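You operate a simulated robot arm through the tools that you are given. There is no shell and no other tool.

You are at the controls of a simulated two-armed robot. One attempt, no reset.

TASK
Wipe the oil smear off the nest plate, rack its pin and turn the model knob to 1.
Fine: use the wiping pad and put it back; the pin goes in the free socket. Set down upright: wiping pad. What is to be rubbed or washed off counts as gone when no trace of it is left.

It is judged by the outcome, as a careful person would: the job done as asked, and still so three seconds after it is handed in. It fails if anything else is knocked over, pushed out of place, dropped, spilled or broken.

THE ROBOT
Two 6-joint arms with fingered hands on one trunk that stands fixed in place. Base frame: the origin is at the foot of the trunk, x ahead of it, y to its left, z up. Lengths are in cm, angles in degrees, forces in N, time in s.
The left shoulder is at [2, 15.7, 82.9], the right one opposite. With the tool pointing down near the work surface each hand reaches from about 28 to 82 cm from the base axis, measured 20 degrees to its own side. Payload 4.1 kg a hand.
Tool frame (each hand has its own): the origin (TCP) lies between the finger pads and is the grasp point; the fingertips stand 3.3 cm ahead of it; z points along the fingers, y is the line along which they close. The gripper opens to 11.2 cm. The gripper's body begins 3.9 cm behind the TCP. The gripper is a hand of 4 fingers: y runs from the thumb to the fingers, the wrist lies at [-1.6, -11.8, -20] in the tool frame, and closing takes about 1.5 s.
Orientation is that of the tool frame in the base frame, as a unit quaternion [w, x, y, z]. With the fingers straight down and the wrist toward the robot, the tool's x, y and z point along [0, 1, 0], [1, 0, 0] and [0, 0, -1] of the base frame.

THE INTERFACE
- The arms move only by the tool nudge_tool. It takes "left_deltas", "right_deltas" or both (then of equal length, played together; a hand with none holds still); each is a list of rows, each an object (a shift or turn left out is 0, a gripper value left out holds the last) with "linear": the shift along the base's x, y, z in cm, a list of three; "rotation": the turn, a rotation vector about the base's x, y, z in degrees, a list of three; "fingers": the finger opening in cm, from 0 to 11.2. In form: [{"linear": [tx, ty, tz], "rotation": [wx, wy, wz], "fingers": fingers}, ...]. A call has 1 to 20 rows; each row shifts and turns the commanded pose from where the row before left it. Each row takes 0.2 s and may step no farther than 5 cm and 8.6 degrees from the row before; otherwise, or with a gripper value out of range, the whole call is refused. Where a pose cannot be reached the arm comes as near as it can. A force on the tool above 40 N (or 10 N above the force at the start of the call, whichever is more), or a blocked arm, ends the call early, and 0.2 s more pass. Each finger travels about 7.2 cm/s and halts on what it meets, pressing with about 21 N; the grip force reading is that of the motor and also rises with nothing between the fingers. The clock runs only during rows and for 0.2 s after the last one: add rows that do not move to give the fingers time. It gives the time, the measured TCP pose, the force on the tool (base axes), the opening and the grip force at its end, in the units of the frame above (readings bear some noise), with the torque about the TCP (base axes, N m) and any sound that the robot's microphone picked up.
- Cameras (640 x 400 px; columns grow to the right, rows downward): "scene" is now at [5.93, -0.34, 146.55]; the picture's right is [-0.05, -1.00, 0.00], its down [-0.52, 0.03, -0.85] and it looks along [0.85, -0.04, -0.52] (base axes); focal length 352 px, centre (320, 200). "left" rides on the left gripper at [-6.6, -8.9, -13] in its tool frame; the picture's right is [-0.79, -0.29, 0.54], its down [0.55, -0.71, 0.44] and it looks along [0.26, 0.64, 0.72] (tool axes); focal length 247 px, centre (320, 200). "right" rides on the right gripper at [6.6, -8.9, -13] in its tool frame; the picture's right is [-0.79, 0.29, -0.54], its down [-0.55, -0.71, 0.44] and it looks along [-0.26, 0.64, 0.72] (tool axes); focal length 247 px, centre (320, 200). There is no depth. A picture from a camera that has moved, and an enlarged one, comes with that camera's place and axes in the base frame and with its lens.
- capture(camera): a new picture of that camera. No time passes.
- set_grasp(shape, hand): the hand has 4 fingers and takes this shape, open, in about a second: jaw (thumb against the fingers, like two jaws); tri (thumb and two fingers); tip (a fingertip pinch); poke (one finger out to press); point (the index stretched); flat (the hand flat); cup (the hand cupped); fist (a fist). The gripper value then closes the fingers along that shape, each until it touches; the sizes above hold for jaw. It gives what a move gives, with no picture.
- aim_head(pan, tilt): turns the head with the scene camera to pan (to the left, within 86 degrees either way) and tilt (down, from -29 to 69), counted from straight ahead of the robot. It gives what a move gives.
- inspect(camera, box): a new picture of the part [left, top, right, bottom] of that camera's present view, enlarged. No time passes.
- hand_in(): hands the job in; it is judged then, once.

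Places have to be worked out from the pictures, the camera data and where the tool is seen. Open the grippers and draw the arms clear of the work before you hand the job in, unless the task says otherwise.

The tools are called after "Call:" as a command line: name --argument value ..., lists and objects as JSON in quotes. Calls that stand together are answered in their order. nudge_tool: Moves the arms, as the interface text tells. Its arguments: {"type":"object","properties":{"left_deltas":{"type":"array","items":{"type":"object","properties":{"linear":{"type":"array","items":{"type":"number"}},"rotation":{"type":"array","items":{"type":"number"}},"fingers":{"type":"number"}}}},"right_deltas":{"type":"array","items":{"type":"object","properties":{"linear":{"type":"array","items":{"type":"number"}},"rotation":{"type":"array","items":{"type":"number"}},"fingers":{"type":"number"}}}}},"required":[]} The other tools are called the same way: set_grasp (shape, hand) gives the hand a shape; aim_head (pan, tilt) turns the head that bears the scene camera; capture (camera) takes a picture; inspect (camera, box) takes an enlarged picture of a part of a camera's view; hand_in () hands the job in.

At the start:

```text
clock: 0.0
left_ee_pos: [42.04, 19.47, 124.22]
left_tool_rot: [0.0, 0.707, 0.707, 0.0]
left_wrist_force: [0.0, -0.7, -0.3]
left_ft_torque: [0.0, 0.0, -0.01]
left_opening: 11.16
left_grip_force: 0.0
left_shape: jaw
right_ee_pos: [42.2, -19.22, 124.44]
right_tool_rot: [0.0, 0.707, 0.707, 0.0]
right_wrist_force: [0.2, 0.0, 0.2]
right_ft_torque: [-0.01, -0.01, 0.01]
right_opening: 11.16
right_grip_force: 0.1
right_shape: jaw
head pan, tilt: [-2.8, 31.3]
```

scene: 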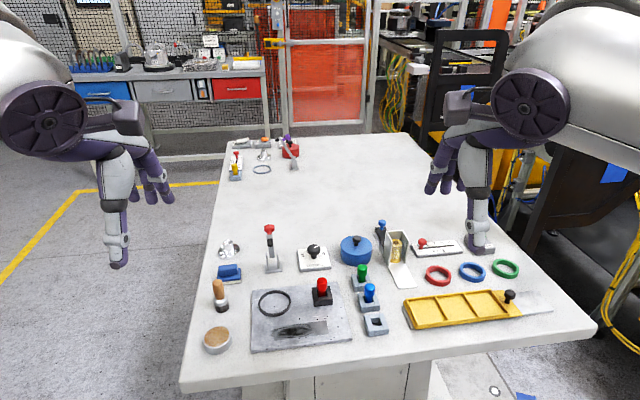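
right: 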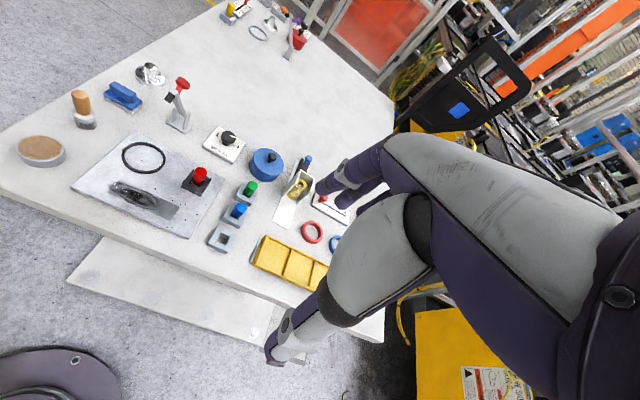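
left: 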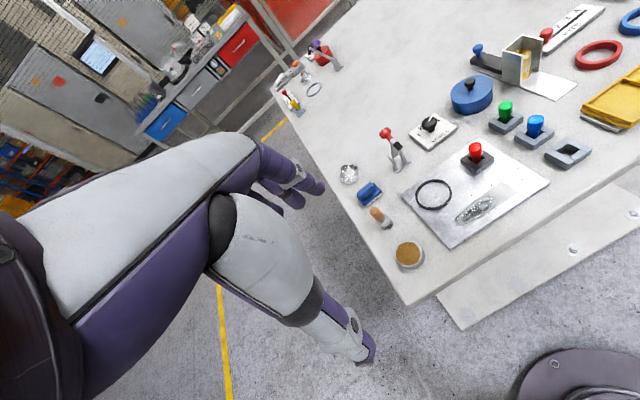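

I start with enlarged views of the work area to identify the plate, the smear, the pin, the pad and the knob.

Call:
inspect --camera "scene" --box '[180, 270, 400, 400]'

Call:
inspect --camera "scene" --box '[200, 210, 400, 310]'

Call:
inspect --camera "scene" --box '[340, 210, 560, 340]'

Call:
inspect --camera "scene" --box '[215, 125, 335, 195]'

```text
2.91 times, centred on (290, 335) of scene
camera zoom: at [5.93, -0.34, 146.55], right [-0.05, -1.0, 0.0], down [-0.52, 0.03, -0.85], along [0.85, -0.04, -0.52], focal length 1025 px, centre (407, -193)
```

zoom: 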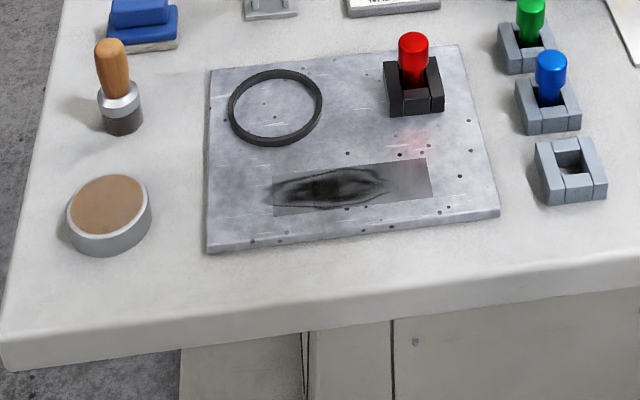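

```text
3.20 times, centred on (300, 260) of scene
camera zoom: at [5.93, -0.34, 146.55], right [-0.05, -1.0, 0.0], down [-0.52, 0.03, -0.85], along [0.85, -0.04, -0.52], focal length 1127 px, centre (384, 8)
```

zoom: 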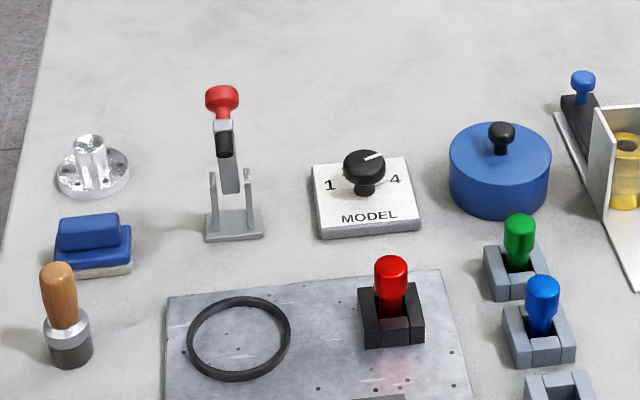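

```text
2.91 times, centred on (450, 275) of scene
camera zoom: at [5.93, -0.34, 146.55], right [-0.05, -1.0, 0.0], down [-0.52, 0.03, -0.85], along [0.85, -0.04, -0.52], focal length 1025 px, centre (-58, -18)
```

zoom: 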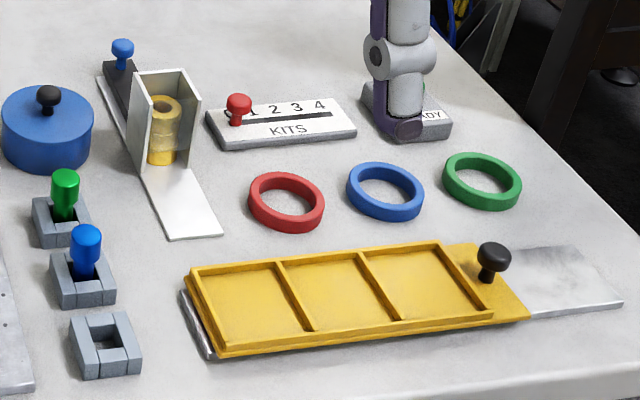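

```text
5.33 times, centred on (275, 160) of scene
camera zoom: at [5.93, -0.34, 146.55], right [-0.05, -1.0, 0.0], down [-0.52, 0.03, -0.85], along [0.85, -0.04, -0.52], focal length 1879 px, centre (560, 413)
```

zoom: 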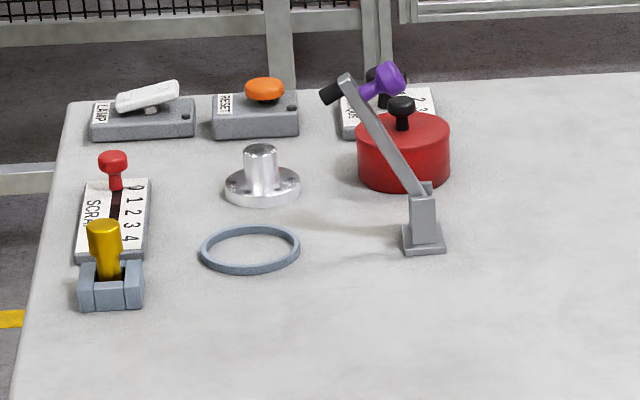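

The red pin stands in a black holder on the plate, the free grey socket is nearest beside it, the blue pad lies at the left, and the MODEL knob is behind. I take matching enlarged views from both hand cameras to triangulate heights and places.

Call:
inspect --camera "left" --box '[330, 100, 490, 200]'

Call:
inspect --camera "left" --box '[390, 130, 550, 230]'

Call:
inspect --camera "left" --box '[460, 80, 620, 180]'

Call:
inspect --camera "right" --box '[70, 130, 230, 230]'

Call:
inspect --camera "right" --box '[160, 120, 320, 220]'

Call:
inspect --camera "right" --box '[60, 60, 220, 160]'

Call:
inspect --camera "scene" --box '[275, 230, 355, 280]'

```text
4.00 times, centred on (410, 150) of left
camera zoom: at [33.17, 12.87, 137.25], right [-0.29, -0.79, -0.54], down [-0.71, 0.55, -0.44], along [0.64, 0.26, -0.72], focal length 988 px, centre (-40, 400)
```

zoom: 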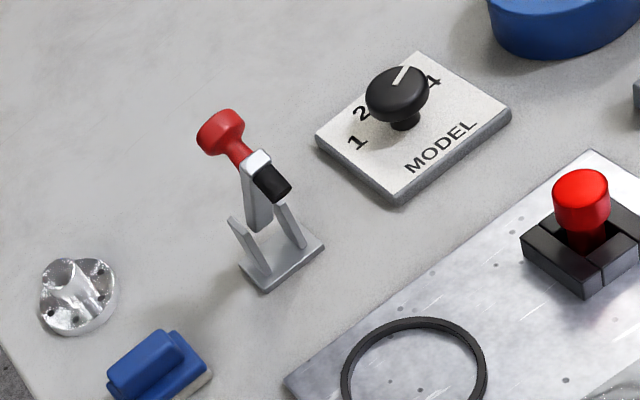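

```text
4.00 times, centred on (470, 180) of left
camera zoom: at [33.17, 12.87, 137.25], right [-0.29, -0.79, -0.54], down [-0.71, 0.55, -0.44], along [0.64, 0.26, -0.72], focal length 988 px, centre (-280, 280)
```

zoom: 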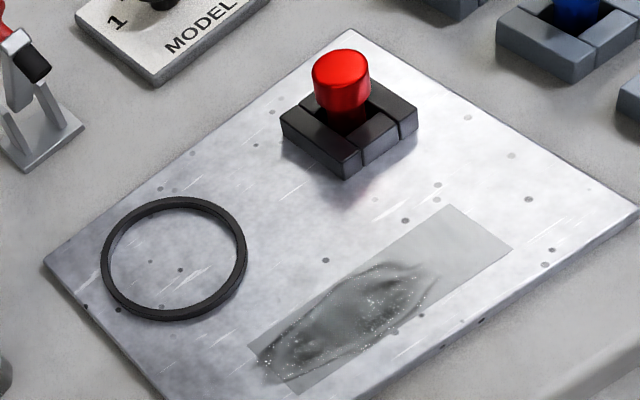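

```text
4.00 times, centred on (540, 130) of left
camera zoom: at [33.17, 12.87, 137.25], right [-0.29, -0.79, -0.54], down [-0.71, 0.55, -0.44], along [0.64, 0.26, -0.72], focal length 988 px, centre (-560, 480)
```

zoom: 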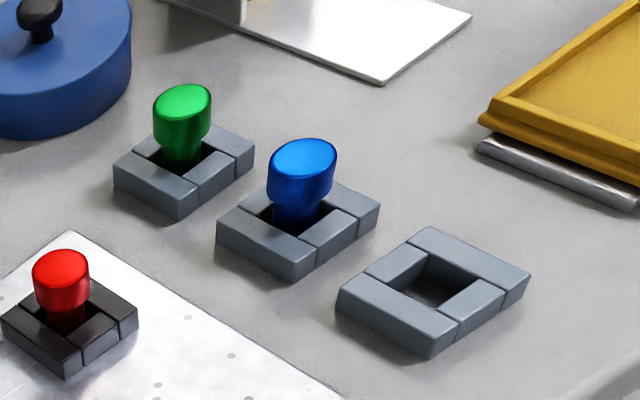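

```text
4.00 times, centred on (150, 180) of right
camera zoom: at [33.29, -12.78, 137.33], right [0.29, -0.79, 0.54], down [-0.71, -0.55, -0.44], along [0.64, -0.26, -0.72], focal length 988 px, centre (1000, 280)
```

zoom: 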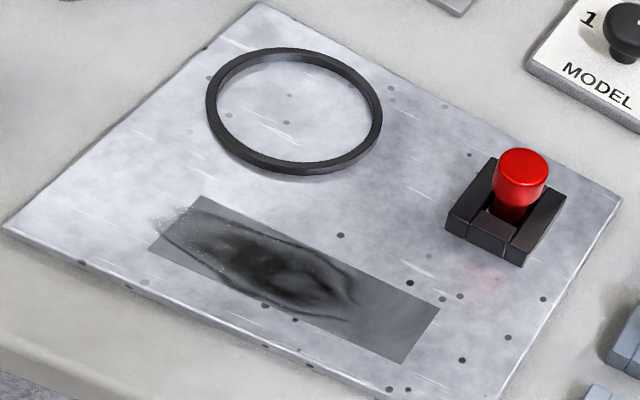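

```text
4.00 times, centred on (240, 170) of right
camera zoom: at [33.29, -12.78, 137.33], right [0.29, -0.79, 0.54], down [-0.71, -0.55, -0.44], along [0.64, -0.26, -0.72], focal length 988 px, centre (640, 320)
```

zoom: 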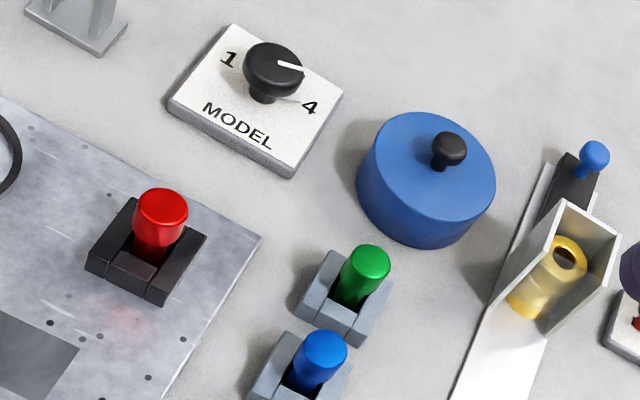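

```text
4.00 times, centred on (140, 110) of right
camera zoom: at [33.29, -12.78, 137.33], right [0.29, -0.79, 0.54], down [-0.71, -0.55, -0.44], along [0.64, -0.26, -0.72], focal length 988 px, centre (1040, 560)
```

zoom: 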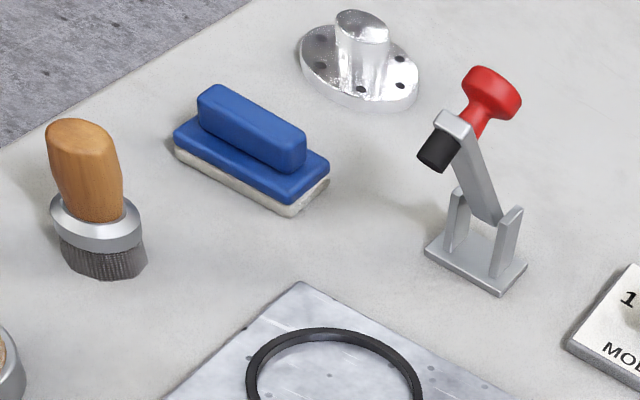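

```text
8.00 times, centred on (315, 255) of scene
camera zoom: at [5.93, -0.34, 146.55], right [-0.05, -1.0, 0.0], down [-0.52, 0.03, -0.85], along [0.85, -0.04, -0.52], focal length 2818 px, centre (360, -240)
```

zoom: 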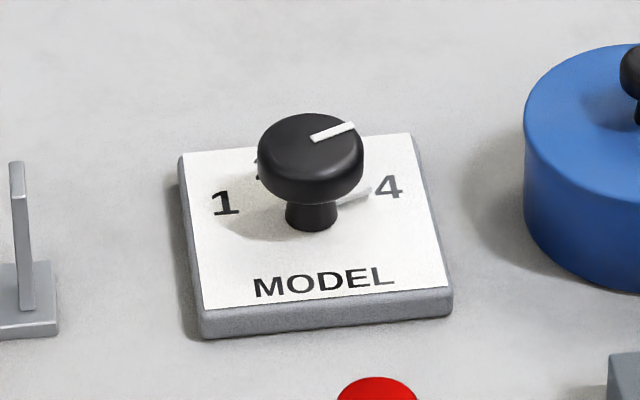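

Triangulation puts the plate top near z≈86.6, the smear around (53.5, 1), the red pin top at about (61.5, −3.7, 92.5) and the pad handle near (69.6, 17.9, 89.8). The knob's pointer is at 4. I bring the left hand closer over the pad, still high, to look again.

Call:
nudge_tool --left_deltas '[{"linear": [2.7, -0.2, -2.7]}, {"linear": [2.7, -0.2, -2.7]}, {"linear": [2.7, -0.2, -2.7]}, {"linear": [2.7, -0.2, -2.7]}, {"linear": [2.7, -0.2, -2.7]}, {"linear": [2.7, -0.2, -2.7]}, {"linear": [0, 0, 0]}, {"linear": [0, 0, 0]}]'

Call:
capture --camera "left"

Call:
capture --camera "scene"

```text
clock: 1.8
left_ee_pos: [58.23, 18.1, 107.96]
left_tool_rot: [0.0, 0.707, 0.708, 0.0]
left_wrist_force: [-0.6, -0.2, -0.1]
left_ft_torque: [0.04, -0.03, -0.01]
left_opening: 11.17
left_grip_force: 0.0
left_shape: jaw
right_ee_pos: [42.3, -19.19, 124.51]
right_tool_rot: [0.001, 0.708, 0.707, 0.0]
right_wrist_force: [1.7, 0.0, 0.2]
right_ft_torque: [0.0, -0.02, -0.02]
right_opening: 11.16
right_grip_force: 0.1
right_shape: jaw
head pan, tilt: [-2.8, 31.3]
```

```text
taken
camera left: at [49.29, 11.51, 121.1], right [-0.29, -0.79, -0.54], down [-0.71, 0.55, -0.44], along [0.64, 0.26, -0.72], focal length 247 px, centre (320, 200)
```

left: 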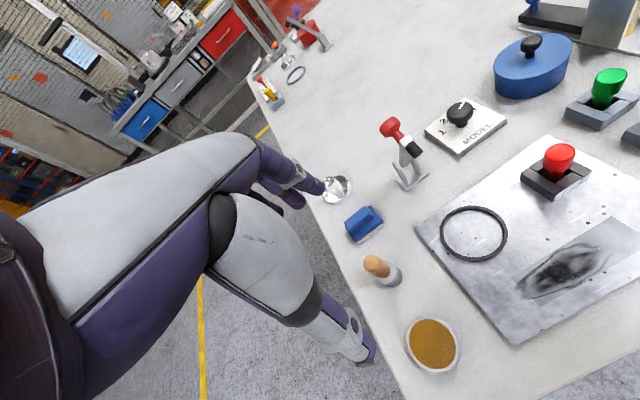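

```text
taken
```

scene: 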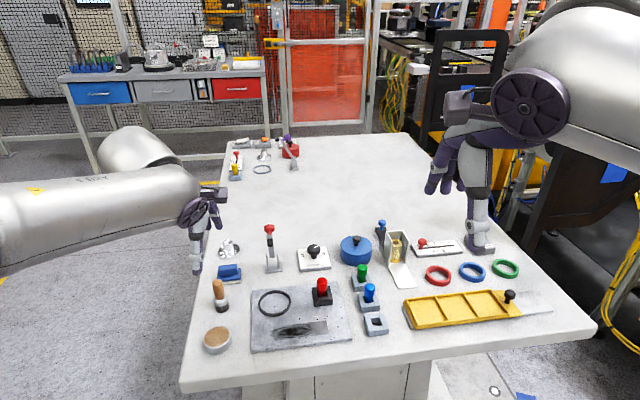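

The hand moved as commanded. I zoom in on the pad, the knob and the plate from this nearer viewpoint.

Call:
inspect --camera "left" --box '[320, 170, 440, 245]'

Call:
inspect --camera "left" --box '[410, 80, 530, 155]'

Call:
inspect --camera "left" --box '[410, 130, 640, 274]'

Call:
inspect --camera "right" --box '[180, 165, 300, 240]'

Call:
inspect --camera "right" --box '[190, 200, 270, 250]'

Call:
inspect --camera "scene" --box '[190, 250, 270, 300]'

```text
5.33 times, centred on (380, 208) of left
camera zoom: at [49.29, 11.51, 121.1], right [-0.29, -0.79, -0.54], down [-0.71, 0.55, -0.44], along [0.64, 0.26, -0.72], focal length 1317 px, centre (0, 160)
```

zoom: 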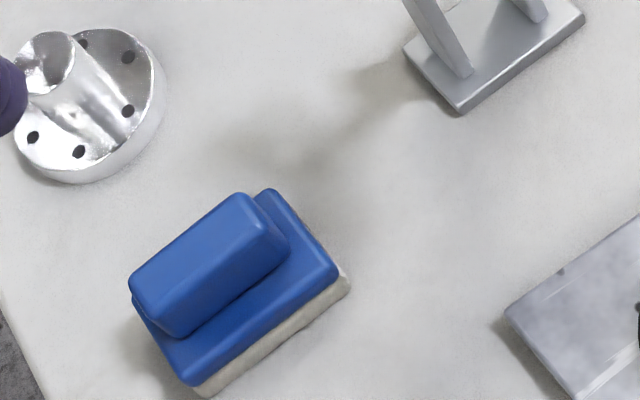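

```text
5.33 times, centred on (470, 118) of left
camera zoom: at [49.29, 11.51, 121.1], right [-0.29, -0.79, -0.54], down [-0.71, 0.55, -0.44], along [0.64, 0.26, -0.72], focal length 1317 px, centre (-480, 640)
```

zoom: 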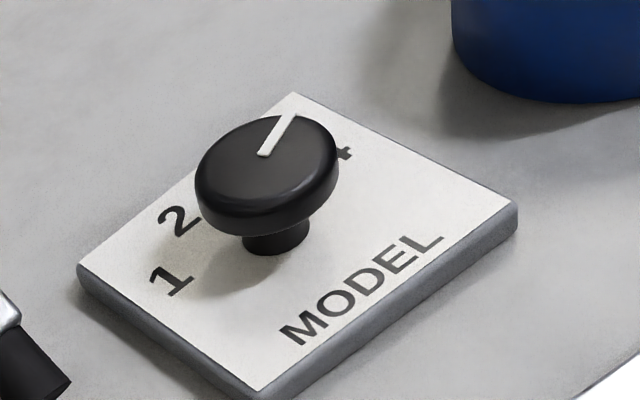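

```text
2.78 times, centred on (525, 202) of left
camera zoom: at [49.29, 11.51, 121.1], right [-0.29, -0.79, -0.54], down [-0.71, 0.55, -0.44], along [0.64, 0.26, -0.72], focal length 686 px, centre (-249, 194)
```

zoom: 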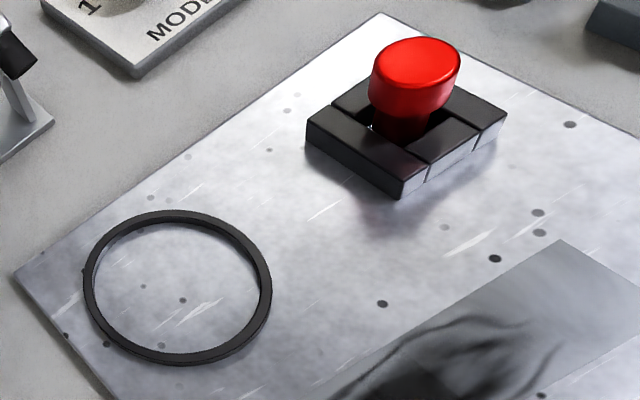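

```text
5.33 times, centred on (240, 202) of right
camera zoom: at [33.29, -12.78, 137.33], right [0.29, -0.79, 0.54], down [-0.71, -0.55, -0.44], along [0.64, -0.26, -0.72], focal length 1317 px, centre (747, 187)
```

zoom: 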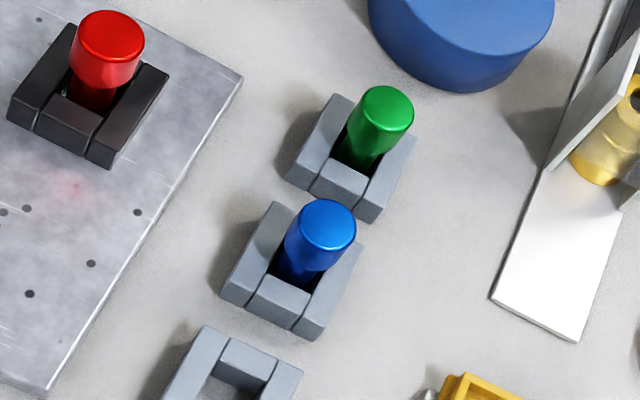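

```text
8.00 times, centred on (230, 225) of right
camera zoom: at [33.29, -12.78, 137.33], right [0.29, -0.79, 0.54], down [-0.71, -0.55, -0.44], along [0.64, -0.26, -0.72], focal length 1976 px, centre (1040, 0)
```

zoom: 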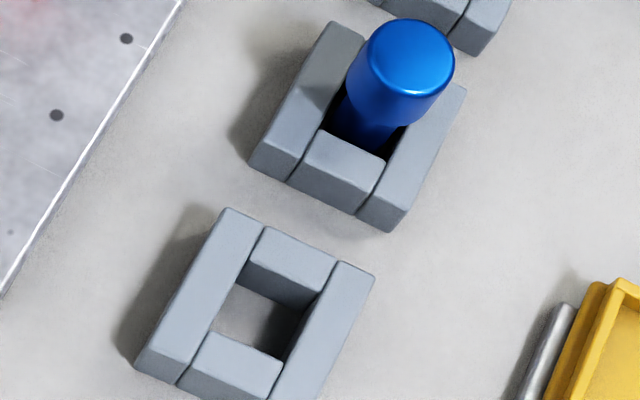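

```text
8.00 times, centred on (230, 275) of scene
camera zoom: at [5.92, -0.34, 146.55], right [-0.05, -1.0, 0.0], down [-0.52, 0.03, -0.85], along [0.85, -0.04, -0.52], focal length 2818 px, centre (1040, -400)
```

zoom: 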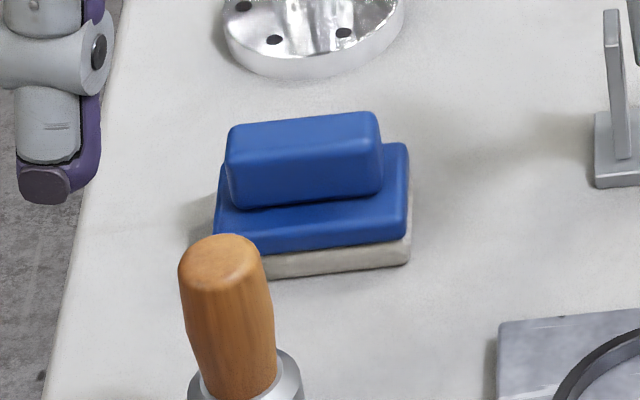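

I look at the hand itself from the scene camera to learn how thumb and fingers sit around the TCP.

Call:
inspect --camera "scene" --box '[160, 170, 256, 230]'

Call:
inspect --camera "scene" --box '[140, 170, 300, 290]'

Call:
inspect --camera "right" --box '[0, 0, 240, 150]'

```text
6.67 times, centred on (208, 200) of scene
camera zoom: at [5.92, -0.34, 146.55], right [-0.05, -1.0, 0.0], down [-0.52, 0.03, -0.85], along [0.85, -0.04, -0.52], focal length 2348 px, centre (1067, 200)
```

zoom: 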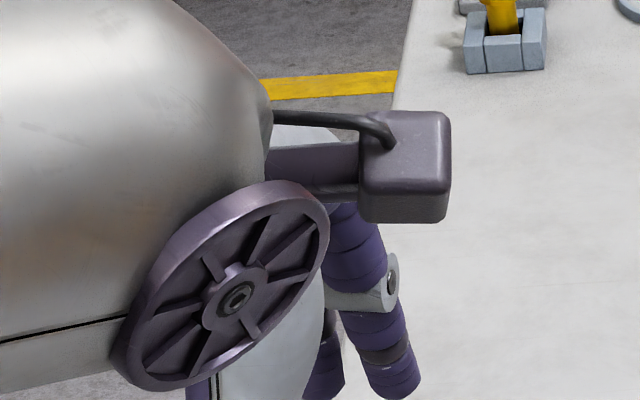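

```text
3.33 times, centred on (220, 230) of scene
camera zoom: at [5.92, -0.34, 146.55], right [-0.05, -1.0, 0.0], down [-0.52, 0.03, -0.85], along [0.85, -0.04, -0.52], focal length 1174 px, centre (653, 100)
```

zoom: 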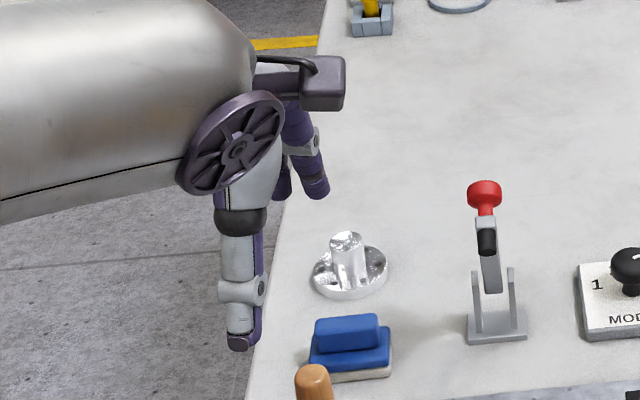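

```text
2.67 times, centred on (120, 75) of right
camera zoom: at [33.29, -12.78, 137.33], right [0.29, -0.79, 0.54], down [-0.71, -0.55, -0.44], along [0.64, -0.26, -0.72], focal length 659 px, centre (853, 533)
```

zoom: 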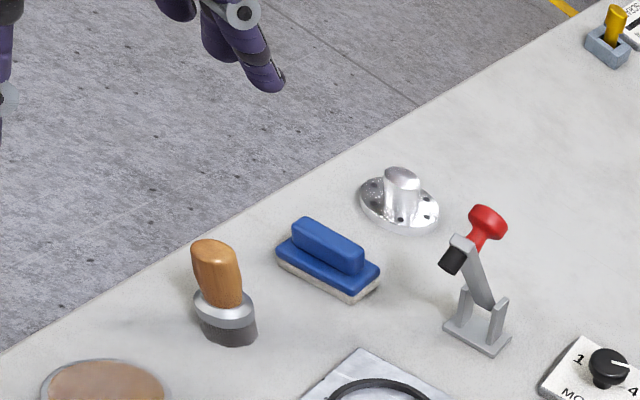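

The thumb lies on the robot side and the fingers on the far side, as the frame says. I move over the pad handle at z≈100, turn 6.3° to match its long axis, and set the opening to 5.5 cm.

Call:
nudge_tool --left_deltas '[{"linear": [2.87, -0.02, -1.0], "rotation": [0, 0, 1.6], "fingers": 5.5}, {"linear": [2.87, -0.02, -1.5], "rotation": [0, 0, 1.6]}, {"linear": [2.87, -0.02, -2.5], "rotation": [0, 0, 1.6]}, {"linear": [2.87, -0.02, -3.0], "rotation": [0, 0, 1.5]}, {"linear": [0, 0, 0]}, {"linear": [0, 0, 0]}, {"linear": [0, 0, 0]}]'

Call:
capture --camera "left"

Call:
inspect --camera "scene" --box '[160, 190, 320, 310]'

Call:
inspect --camera "right" --box '[40, 30, 240, 155]'

```text
clock: 3.4
left_ee_pos: [69.85, 18.31, 99.88]
left_tool_rot: [0.001, 0.667, 0.745, 0.001]
left_wrist_force: [0.3, 0.3, 0.3]
left_ft_torque: [0.0, -0.02, -0.01]
left_opening: 5.56
left_grip_force: 0.0
left_shape: jaw
right_ee_pos: [42.23, -19.31, 124.48]
right_tool_rot: [0.0, 0.707, 0.707, 0.0]
right_wrist_force: [0.4, -0.2, -0.5]
right_ft_torque: [0.02, -0.01, -0.03]
right_opening: 11.16
right_grip_force: 0.0
right_shape: jaw
head pan, tilt: [-2.8, 31.3]
```

```text
taken
camera left: at [61.76, 10.63, 112.92], right [-0.2, -0.82, -0.54], down [-0.77, 0.47, -0.44], along [0.61, 0.33, -0.72], focal length 247 px, centre (320, 200)
```

left: 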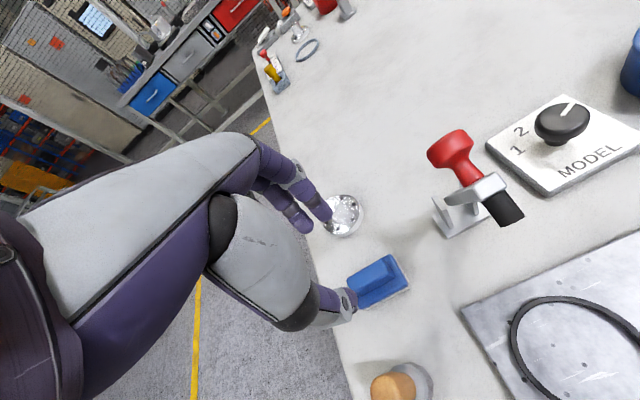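

```text
3.33 times, centred on (240, 250) of scene
camera zoom: at [5.93, -0.34, 146.55], right [-0.05, -1.0, 0.0], down [-0.52, 0.03, -0.85], along [0.85, -0.04, -0.52], focal length 1174 px, centre (587, 33)
```

zoom: 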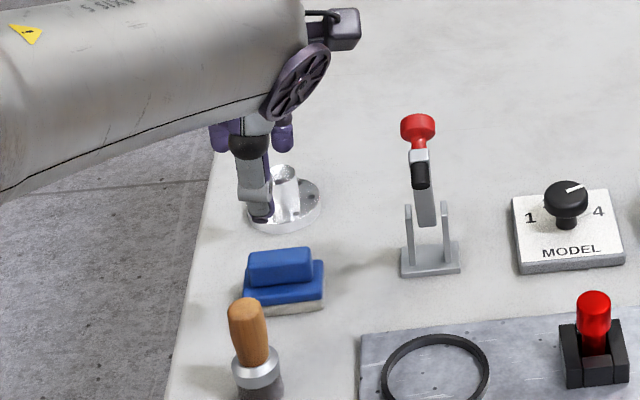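

```text
3.20 times, centred on (140, 92) of right
camera zoom: at [33.29, -12.78, 137.33], right [0.29, -0.79, 0.54], down [-0.71, -0.55, -0.44], along [0.64, -0.26, -0.72], focal length 790 px, centre (896, 544)
```

zoom: 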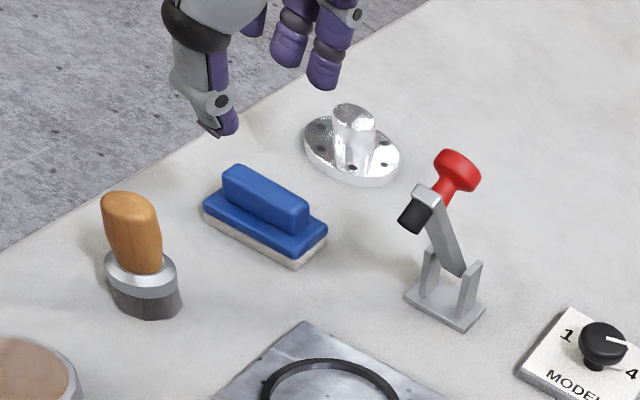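

The hand now hangs over the pad, turned 6.3°. I zoom on the pad in the left view to check that the point beneath the TCP (expected at pixel ~(369, 277) for the handle top) coincides with the handle.

Call:
inspect --camera "left" --box '[320, 240, 424, 305]'

```text
6.15 times, centred on (372, 272) of left
camera zoom: at [61.76, 10.63, 112.92], right [-0.2, -0.82, -0.54], down [-0.77, 0.47, -0.44], along [0.61, 0.33, -0.72], focal length 1520 px, centre (0, -246)
```

zoom: 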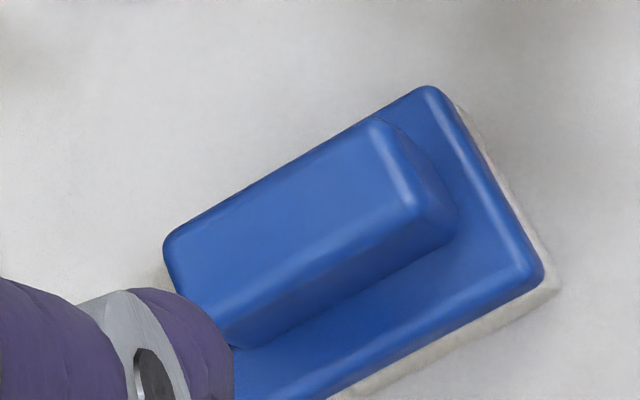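

The handle top sits within about 0.3 cm of the TCP's vertical. I lower in steps to z≈91.4 with the fingers straddling the handle.

Call:
nudge_tool --left_deltas '[{"linear": [0, 0, -2.2]}, {"linear": [0.05, 0, -2.2]}, {"linear": [0, 0, -2.0]}, {"linear": [0, 0, -1.2]}, {"linear": [0, 0, -0.9]}, {"linear": [0, 0, 0]}, {"linear": [0, 0, 0]}]'

Call:
capture --camera "left"

Call:
inspect --camera "scene" --box '[180, 230, 300, 320]'

Call:
inspect --camera "right" --box '[60, 50, 188, 130]'

```text
clock: 5.0
left_ee_pos: [69.98, 18.27, 91.51]
left_tool_rot: [0.0, 0.667, 0.745, 0.001]
left_wrist_force: [-0.4, 0.4, 0.5]
left_ft_torque: [0.0, -0.05, 0.03]
left_opening: 5.55
left_grip_force: 0.0
left_shape: jaw
right_ee_pos: [42.08, -19.19, 124.55]
right_tool_rot: [0.0, 0.708, 0.707, 0.0]
right_wrist_force: [1.0, -0.1, -0.5]
right_ft_torque: [0.01, 0.04, -0.03]
right_opening: 11.16
right_grip_force: 0.1
right_shape: jaw
head pan, tilt: [-2.8, 31.3]
```

```text
taken
camera left: at [61.75, 10.7, 104.53], right [-0.2, -0.82, -0.54], down [-0.77, 0.47, -0.44], along [0.61, 0.33, -0.72], focal length 247 px, centre (320, 200)
```

left: 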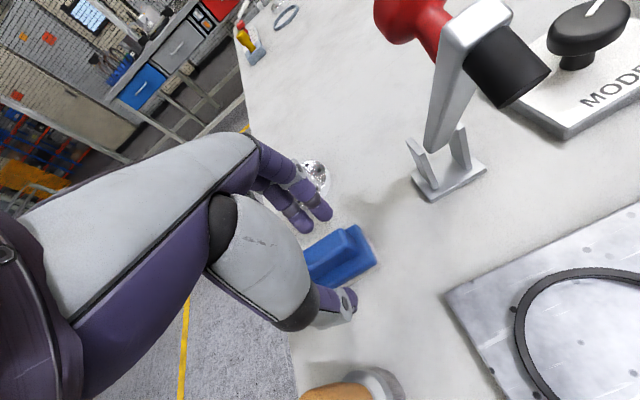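

```text
4.44 times, centred on (240, 275) of scene
camera zoom: at [5.93, -0.34, 146.55], right [-0.05, -1.0, 0.0], down [-0.52, 0.03, -0.85], along [0.85, -0.04, -0.52], focal length 1566 px, centre (676, -133)
```

zoom: 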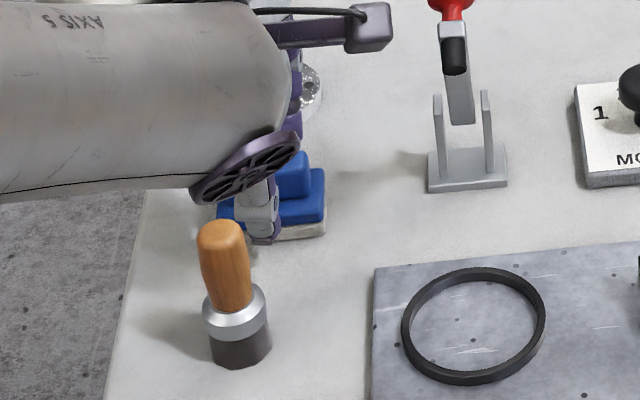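

```text
5.00 times, centred on (124, 90) of right
camera zoom: at [33.29, -12.78, 137.33], right [0.29, -0.79, 0.54], down [-0.71, -0.55, -0.44], along [0.64, -0.26, -0.72], focal length 1235 px, centre (1300, 750)
```

zoom: 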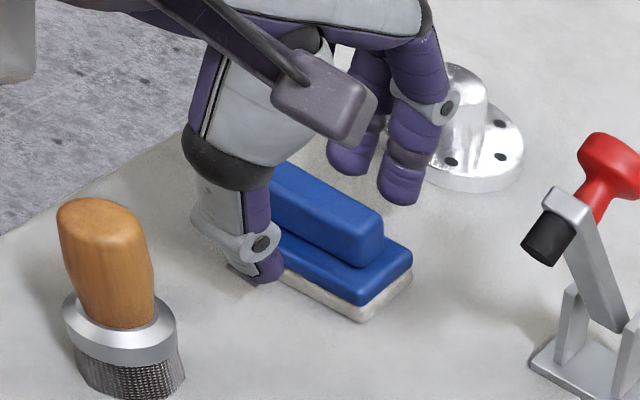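

The thumb and fingers straddle the handle with no contact force. I close the fingers on it.

Call:
nudge_tool --left_deltas '[{"fingers": 3.0}, {"linear": [0, 0, 0]}, {"fingers": 0.5}, {"linear": [0, 0, 0]}, {"linear": [0, 0, 0]}, {"linear": [0, 0, 0]}, {"linear": [0, 0, 0]}]'

Call:
capture --camera "left"

Call:
inspect --camera "right" --box '[60, 50, 188, 130]'

```text
clock: 6.6
left_ee_pos: [69.72, 18.13, 91.39]
left_tool_rot: [0.0, 0.667, 0.745, 0.0]
left_wrist_force: [-0.9, -0.9, 1.5]
left_ft_torque: [0.02, 0.0, 0.02]
left_opening: 1.07
left_grip_force: 21.3
left_shape: jaw
right_ee_pos: [42.21, -19.23, 124.63]
right_tool_rot: [0.0, 0.707, 0.707, 0.002]
right_wrist_force: [0.3, 1.0, -0.7]
right_ft_torque: [-0.02, -0.02, 0.03]
right_opening: 11.17
right_grip_force: 0.0
right_shape: jaw
head pan, tilt: [-2.8, 31.3]
```

```text
taken
camera left: at [61.75, 10.7, 104.55], right [-0.2, -0.82, -0.54], down [-0.77, 0.47, -0.44], along [0.61, 0.33, -0.72], focal length 247 px, centre (320, 200)
```

left: 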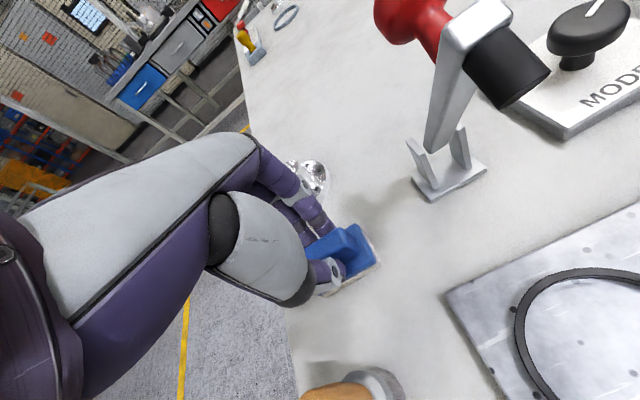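

```text
5.00 times, centred on (124, 90) of right
camera zoom: at [33.28, -12.78, 137.33], right [0.29, -0.79, 0.54], down [-0.71, -0.55, -0.44], along [0.64, -0.26, -0.72], focal length 1235 px, centre (1300, 750)
```

zoom: 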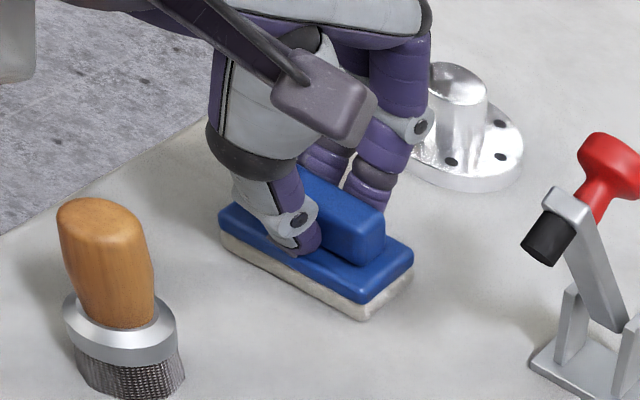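

The handle is held (grip 21 N, opening 1.07). I lift 3 cm and check that the pad comes up level.

Call:
nudge_tool --left_deltas '[{"linear": [0, 0, 0.5]}, {"linear": [0, 0, 1.0]}, {"linear": [0, 0, 1.5]}, {"linear": [0, 0, 0]}, {"linear": [0, 0, 0]}]'

Call:
inspect --camera "right" --box '[60, 50, 188, 130]'

Call:
inspect --camera "left" --box '[240, 180, 400, 320]'

```text
clock: 7.8
left_ee_pos: [69.9, 18.1, 94.48]
left_tool_rot: [0.0, 0.668, 0.744, 0.001]
left_wrist_force: [0.2, -0.5, -0.4]
left_ft_torque: [0.02, -0.05, 0.02]
left_opening: 1.06
left_grip_force: 21.2
left_shape: jaw
right_ee_pos: [42.14, -19.18, 124.55]
right_tool_rot: [-0.001, 0.707, 0.707, 0.0]
right_wrist_force: [1.2, -0.1, -0.7]
right_ft_torque: [0.02, -0.03, 0.02]
right_opening: 11.16
right_grip_force: 0.1
right_shape: jaw
head pan, tilt: [-2.8, 31.3]
```

```text
5.00 times, centred on (124, 90) of right
camera zoom: at [33.29, -12.78, 137.33], right [0.29, -0.79, 0.54], down [-0.71, -0.55, -0.44], along [0.64, -0.26, -0.72], focal length 1235 px, centre (1300, 750)
```

zoom: 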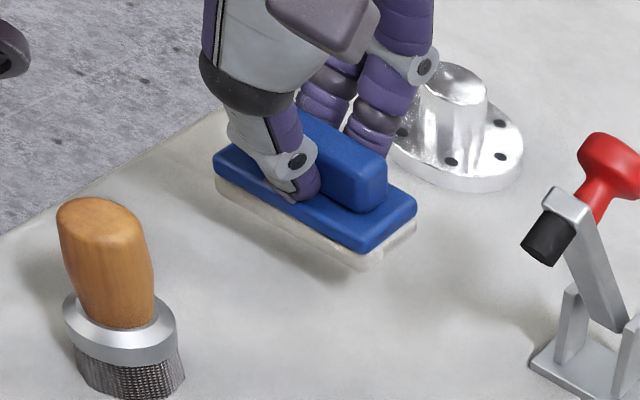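

```text
2.86 times, centred on (320, 250) of left
camera zoom: at [61.74, 10.62, 107.53], right [-0.2, -0.82, -0.54], down [-0.77, 0.47, -0.44], along [0.61, 0.33, -0.72], focal length 706 px, centre (320, 57)
```

zoom: 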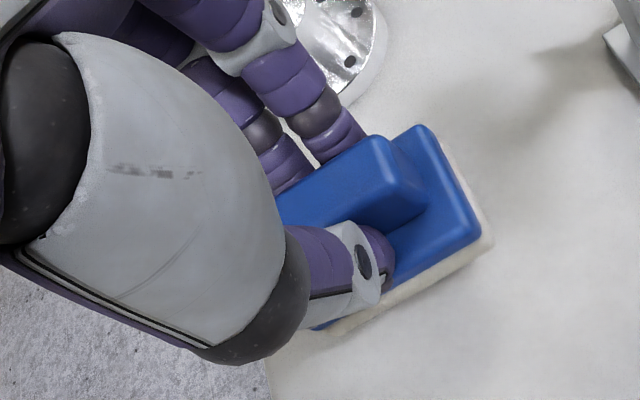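

The pad is up and level. I lift it clear of the brush and carry it over the left end of the smear, stopping about 3 cm above the plate.

Call:
nudge_tool --left_deltas '[{"linear": [0, 0, 3.3]}, {"linear": [0, 0, 3.3]}, {"linear": [0, 0, 3.4]}, {"linear": [-3.36, -2.66, 0]}, {"linear": [-3.36, -2.66, 0]}, {"linear": [-3.36, -2.66, 0]}, {"linear": [-3.36, -2.66, 0]}, {"linear": [-3.36, -2.66, 0]}, {"linear": [0, 0, -3]}, {"linear": [0, 0, -3]}, {"linear": [0, 0, -2.5]}, {"linear": [0, 0, 0]}, {"linear": [0, 0, 0]}]'

Call:
capture --camera "scene"

Call:
capture --camera "left"

Call:
inspect --camera "right" --box '[40, 110, 232, 230]'

```text
clock: 10.6
left_ee_pos: [52.88, 4.81, 96.01]
left_tool_rot: [0.0, 0.667, 0.745, 0.0]
left_wrist_force: [-0.2, 0.0, -0.4]
left_ft_torque: [-0.01, -0.01, -0.04]
left_opening: 1.08
left_grip_force: 21.0
left_shape: jaw
right_ee_pos: [42.14, -19.29, 124.54]
right_tool_rot: [0.0, 0.707, 0.707, -0.001]
right_wrist_force: [0.1, -0.5, 0.5]
right_ft_torque: [0.0, -0.02, -0.01]
right_opening: 11.15
right_grip_force: 0.0
right_shape: jaw
head pan, tilt: [-2.8, 31.3]
```

```text
taken
```

scene: 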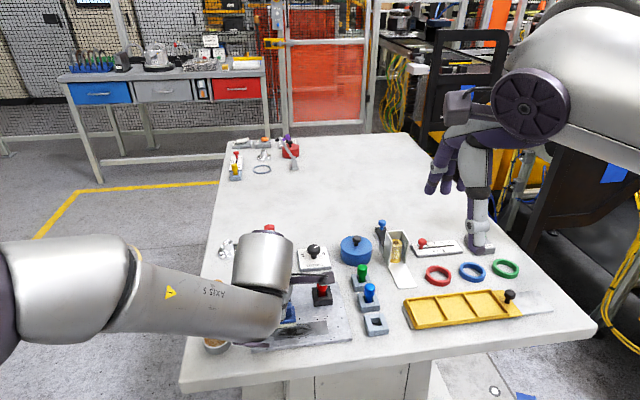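

```text
taken
camera left: at [44.85, -2.73, 109.11], right [-0.2, -0.82, -0.54], down [-0.77, 0.47, -0.44], along [0.61, 0.33, -0.72], focal length 247 px, centre (320, 200)
```

left: 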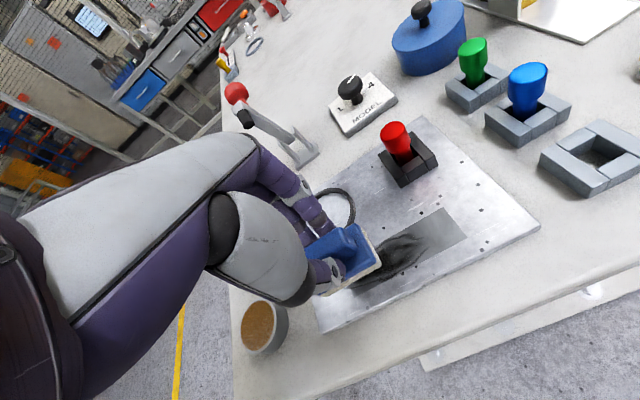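

```text
3.33 times, centred on (136, 170) of right
camera zoom: at [33.29, -12.78, 137.33], right [0.29, -0.79, 0.54], down [-0.71, -0.55, -0.44], along [0.64, -0.26, -0.72], focal length 823 px, centre (933, 300)
```

zoom: 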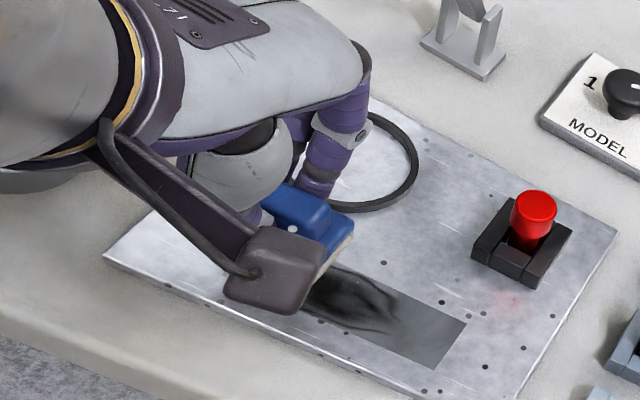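

The pad hovers over the smear's left end. I zoom in to check the clearance to the ring and the alignment with the smear.

Call:
inspect --camera "left" --box '[300, 180, 492, 300]'

```text
3.33 times, centred on (396, 240) of left
camera zoom: at [44.85, -2.73, 109.11], right [-0.2, -0.82, -0.54], down [-0.77, 0.47, -0.44], along [0.61, 0.33, -0.72], focal length 823 px, centre (67, 67)
```

zoom: 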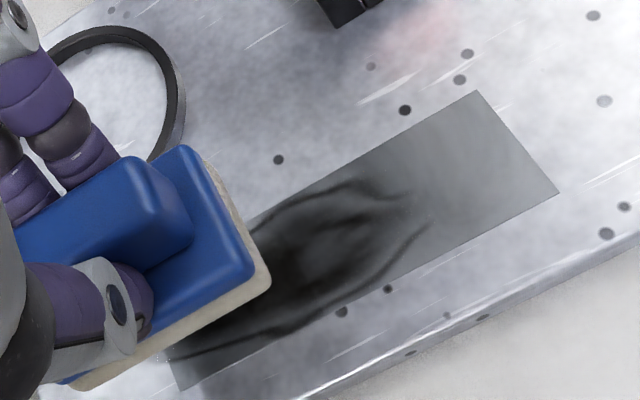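

The smear spans about (51.4…55.8, −4.6…6.6), consistent with before, and the ring's near edge is at x≈57.2, so there is room. I lower the pad toward the plate.

Call:
nudge_tool --left_deltas '[{"linear": [0.1, 0, -1.5]}, {"linear": [0, 0, -1.0]}, {"linear": [0, 0, -0.5]}, {"linear": [0, 0, -0.2]}, {"linear": [0, 0, 0]}]'

```text
clock: 11.8
left_ee_pos: [53.14, 4.86, 92.79]
left_tool_rot: [0.001, 0.667, 0.745, 0.0]
left_wrist_force: [-0.2, 0.3, -0.7]
left_ft_torque: [0.02, 0.01, 0.01]
left_opening: 1.06
left_grip_force: 21.1
left_shape: jaw
right_ee_pos: [42.24, -19.17, 124.56]
right_tool_rot: [0.0, 0.707, 0.707, 0.0]
right_wrist_force: [0.0, 0.0, 0.2]
right_ft_torque: [-0.01, 0.01, -0.01]
right_opening: 11.17
right_grip_force: 0.1
right_shape: jaw
head pan, tilt: [-2.8, 31.3]
```

No contact yet at z≈92.8; I go on down in small steps until a few newtons show.

Call:
nudge_tool --left_deltas '[{"linear": [0, 0, -0.2]}, {"linear": [0, 0, -0.2]}, {"linear": [0, 0, 0]}]'

```text
clock: 12.6
left_ee_pos: [53.17, 4.92, 92.45]
left_tool_rot: [0.0, 0.667, 0.745, 0.0]
left_wrist_force: [-0.8, -0.1, 2.6]
left_ft_torque: [0.01, -0.03, -0.01]
left_opening: 1.05
left_grip_force: 20.7
left_shape: jaw
right_ee_pos: [42.14, -19.2, 124.49]
right_tool_rot: [0.0, 0.707, 0.707, -0.001]
right_wrist_force: [0.3, -1.1, 0.2]
right_ft_torque: [-0.04, -0.05, -0.01]
right_opening: 11.17
right_grip_force: 0.0
right_shape: jaw
head pan, tilt: [-2.8, 31.3]
```

Contact begins (2.6 N up) at z≈92.45. I press another 0.15 cm and make a first slow stroke along the smear to the right.

Call:
nudge_tool --left_deltas '[{"linear": [0, 0, -0.15]}, {"linear": [0, 0, 0]}, {"linear": [0.08, -0.7, 0]}, {"linear": [0.08, -0.7, 0]}, {"linear": [0.08, -0.7, 0]}]'

Call:
capture --camera "left"

```text
clock: 13.8
left_ee_pos: [53.4, 2.84, 92.33]
left_tool_rot: [0.002, 0.667, 0.745, 0.002]
left_wrist_force: [-0.1, 6.9, 30.1]
left_ft_torque: [0.15, 0.24, -0.04]
left_opening: 1.16
left_grip_force: 20.9
left_shape: jaw
right_ee_pos: [42.12, -19.24, 124.53]
right_tool_rot: [0.0, 0.708, 0.707, 0.0]
right_wrist_force: [0.3, -0.4, 0.2]
right_ft_torque: [-0.05, -0.02, 0.0]
right_opening: 11.17
right_grip_force: 0.0
right_shape: jaw
head pan, tilt: [-2.8, 31.3]
```

```text
taken
camera left: at [45.15, -4.65, 105.45], right [-0.2, -0.82, -0.54], down [-0.77, 0.47, -0.44], along [0.61, 0.33, -0.72], focal length 247 px, centre (320, 200)
```

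left: 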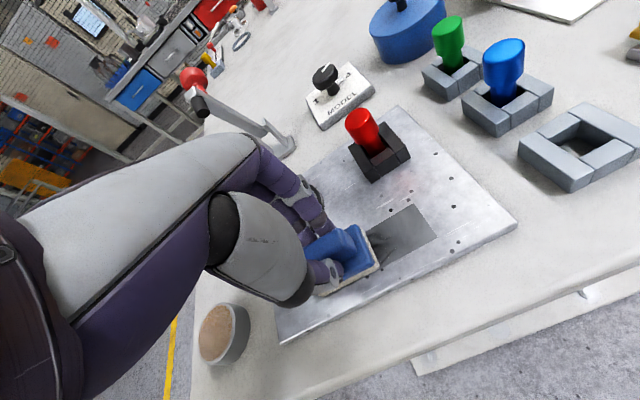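

The pad presses harder than wanted (30 N), but it slides. I ease up 0.09 cm and continue the stroke to the right end.

Call:
nudge_tool --left_deltas '[{"linear": [0, 0, 0.09]}, {"linear": [0.09, -0.8, 0]}, {"linear": [0.09, -0.8, 0]}, {"linear": [0.09, -0.8, 0]}, {"linear": [0.09, -0.8, 0]}, {"linear": [0.09, -0.8, 0]}, {"linear": [0.09, -0.8, 0]}, {"linear": [0.09, -0.8, 0]}, {"linear": [0, 0, 0]}]'

Call:
capture --camera "left"

Call:
inspect --camera "right" --box '[40, 110, 232, 230]'

```text
clock: 15.8
left_ee_pos: [54.13, -2.91, 92.38]
left_tool_rot: [0.001, 0.668, 0.744, -0.001]
left_wrist_force: [-0.8, 5.4, 28.2]
left_ft_torque: [0.2, 0.15, -0.03]
left_opening: 1.15
left_grip_force: 21.2
left_shape: jaw
right_ee_pos: [42.1, -19.31, 124.53]
right_tool_rot: [0.0, 0.707, 0.707, -0.001]
right_wrist_force: [0.7, 0.1, 0.1]
right_ft_torque: [-0.04, 0.0, 0.02]
right_opening: 11.17
right_grip_force: 0.0
right_shape: jaw
head pan, tilt: [-2.8, 31.3]
```

```text
taken
camera left: at [45.82, -10.37, 105.44], right [-0.2, -0.82, -0.54], down [-0.77, 0.47, -0.44], along [0.61, 0.33, -0.72], focal length 247 px, centre (320, 200)
```

left: 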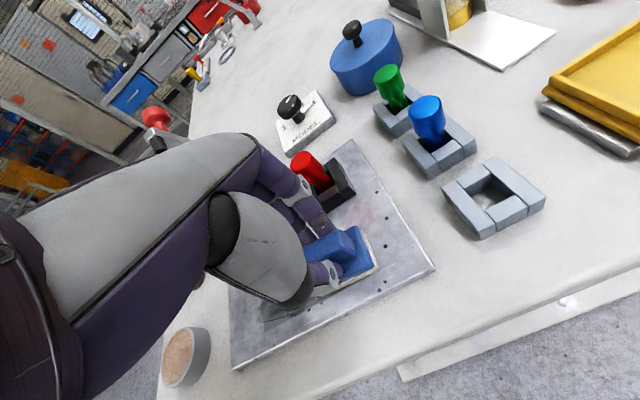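

```text
3.33 times, centred on (136, 170) of right
camera zoom: at [33.22, -12.76, 137.35], right [0.29, -0.79, 0.54], down [-0.71, -0.55, -0.44], along [0.64, -0.26, -0.72], focal length 823 px, centre (933, 300)
```

zoom: 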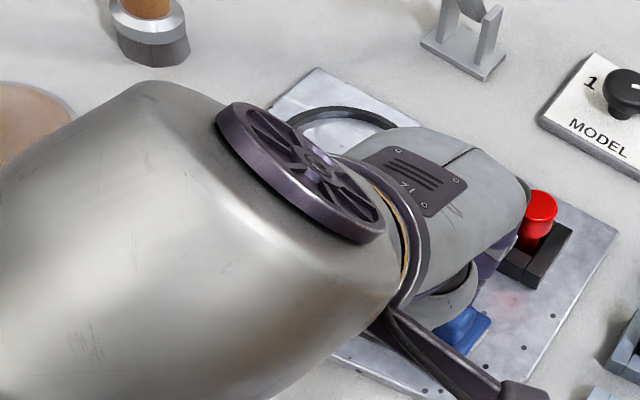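

Still about 28 N, and the fingers pass near the pin's holder. I zoom to see the clearance before going on.

Call:
inspect --camera "left" --box '[220, 130, 420, 330]'

```text
2.00 times, centred on (320, 230) of left
camera zoom: at [45.82, -10.37, 105.44], right [-0.2, -0.82, -0.54], down [-0.77, 0.47, -0.44], along [0.61, 0.33, -0.72], focal length 494 px, centre (320, 140)
```

zoom: 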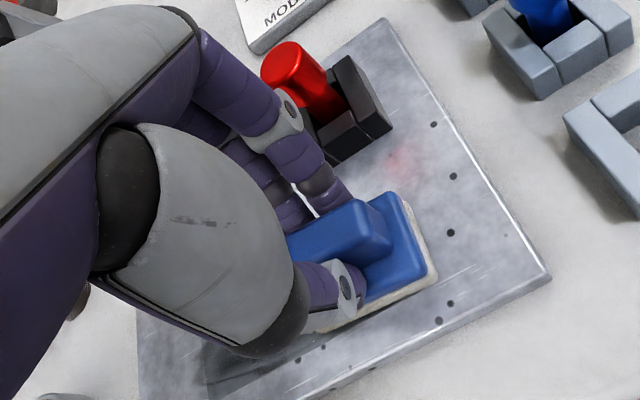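

There is visible room between fingers and pin, and no side load. I shift the pad 0.8 cm to the near side and stroke back to the left, with slightly less pressure.

Call:
nudge_tool --left_deltas '[{"linear": [0, 0, 0.05]}, {"linear": [-0.4, -0.05, 0]}, {"linear": [-0.4, -0.05, 0]}, {"linear": [-0.1, 0.9, 0]}, {"linear": [-0.1, 0.9, 0]}, {"linear": [-0.1, 0.9, 0]}, {"linear": [-0.1, 0.9, 0]}, {"linear": [-0.1, 0.9, 0]}, {"linear": [-0.1, 0.9, 0]}, {"linear": [-0.1, 0.9, 0]}, {"linear": [-0.1, 0.9, 0]}, {"linear": [-0.1, 0.9, 0]}, {"linear": [0, 0, 0]}]'

Call:
capture --camera "left"

Call:
inspect --camera "right" --box '[40, 110, 232, 230]'

```text
clock: 18.6
left_ee_pos: [52.24, 5.18, 92.37]
left_tool_rot: [0.001, 0.667, 0.745, -0.001]
left_wrist_force: [0.4, -1.3, 14.1]
left_ft_torque: [-0.04, -0.09, -0.01]
left_opening: 1.18
left_grip_force: 20.8
left_shape: jaw
right_ee_pos: [42.13, -19.13, 124.51]
right_tool_rot: [0.0, 0.707, 0.707, 0.0]
right_wrist_force: [-0.7, 0.2, 0.6]
right_ft_torque: [0.04, -0.03, 0.01]
right_opening: 11.14
right_grip_force: 0.1
right_shape: jaw
head pan, tilt: [-2.8, 31.3]
```

```text
taken
camera left: at [44.06, -2.41, 105.46], right [-0.2, -0.82, -0.54], down [-0.77, 0.47, -0.44], along [0.61, 0.33, -0.72], focal length 247 px, centre (320, 200)
```

left: 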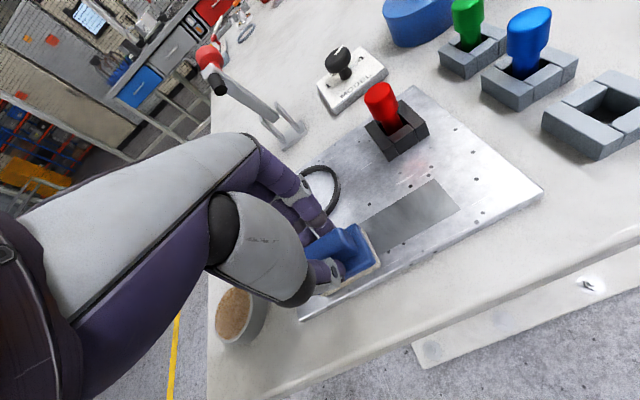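

```text
3.33 times, centred on (136, 170) of right
camera zoom: at [33.26, -12.78, 137.34], right [0.29, -0.79, 0.54], down [-0.71, -0.55, -0.44], along [0.64, -0.26, -0.72], focal length 823 px, centre (933, 300)
```

zoom: 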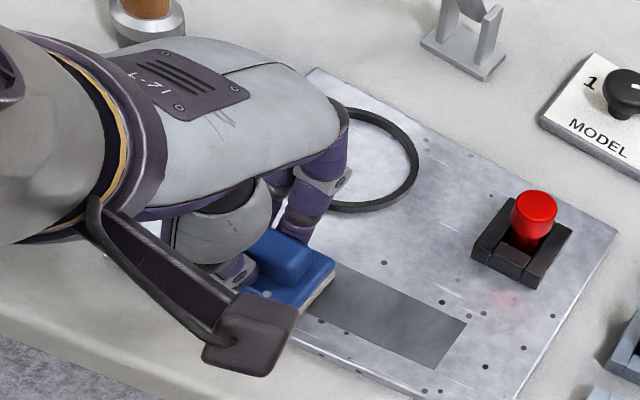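

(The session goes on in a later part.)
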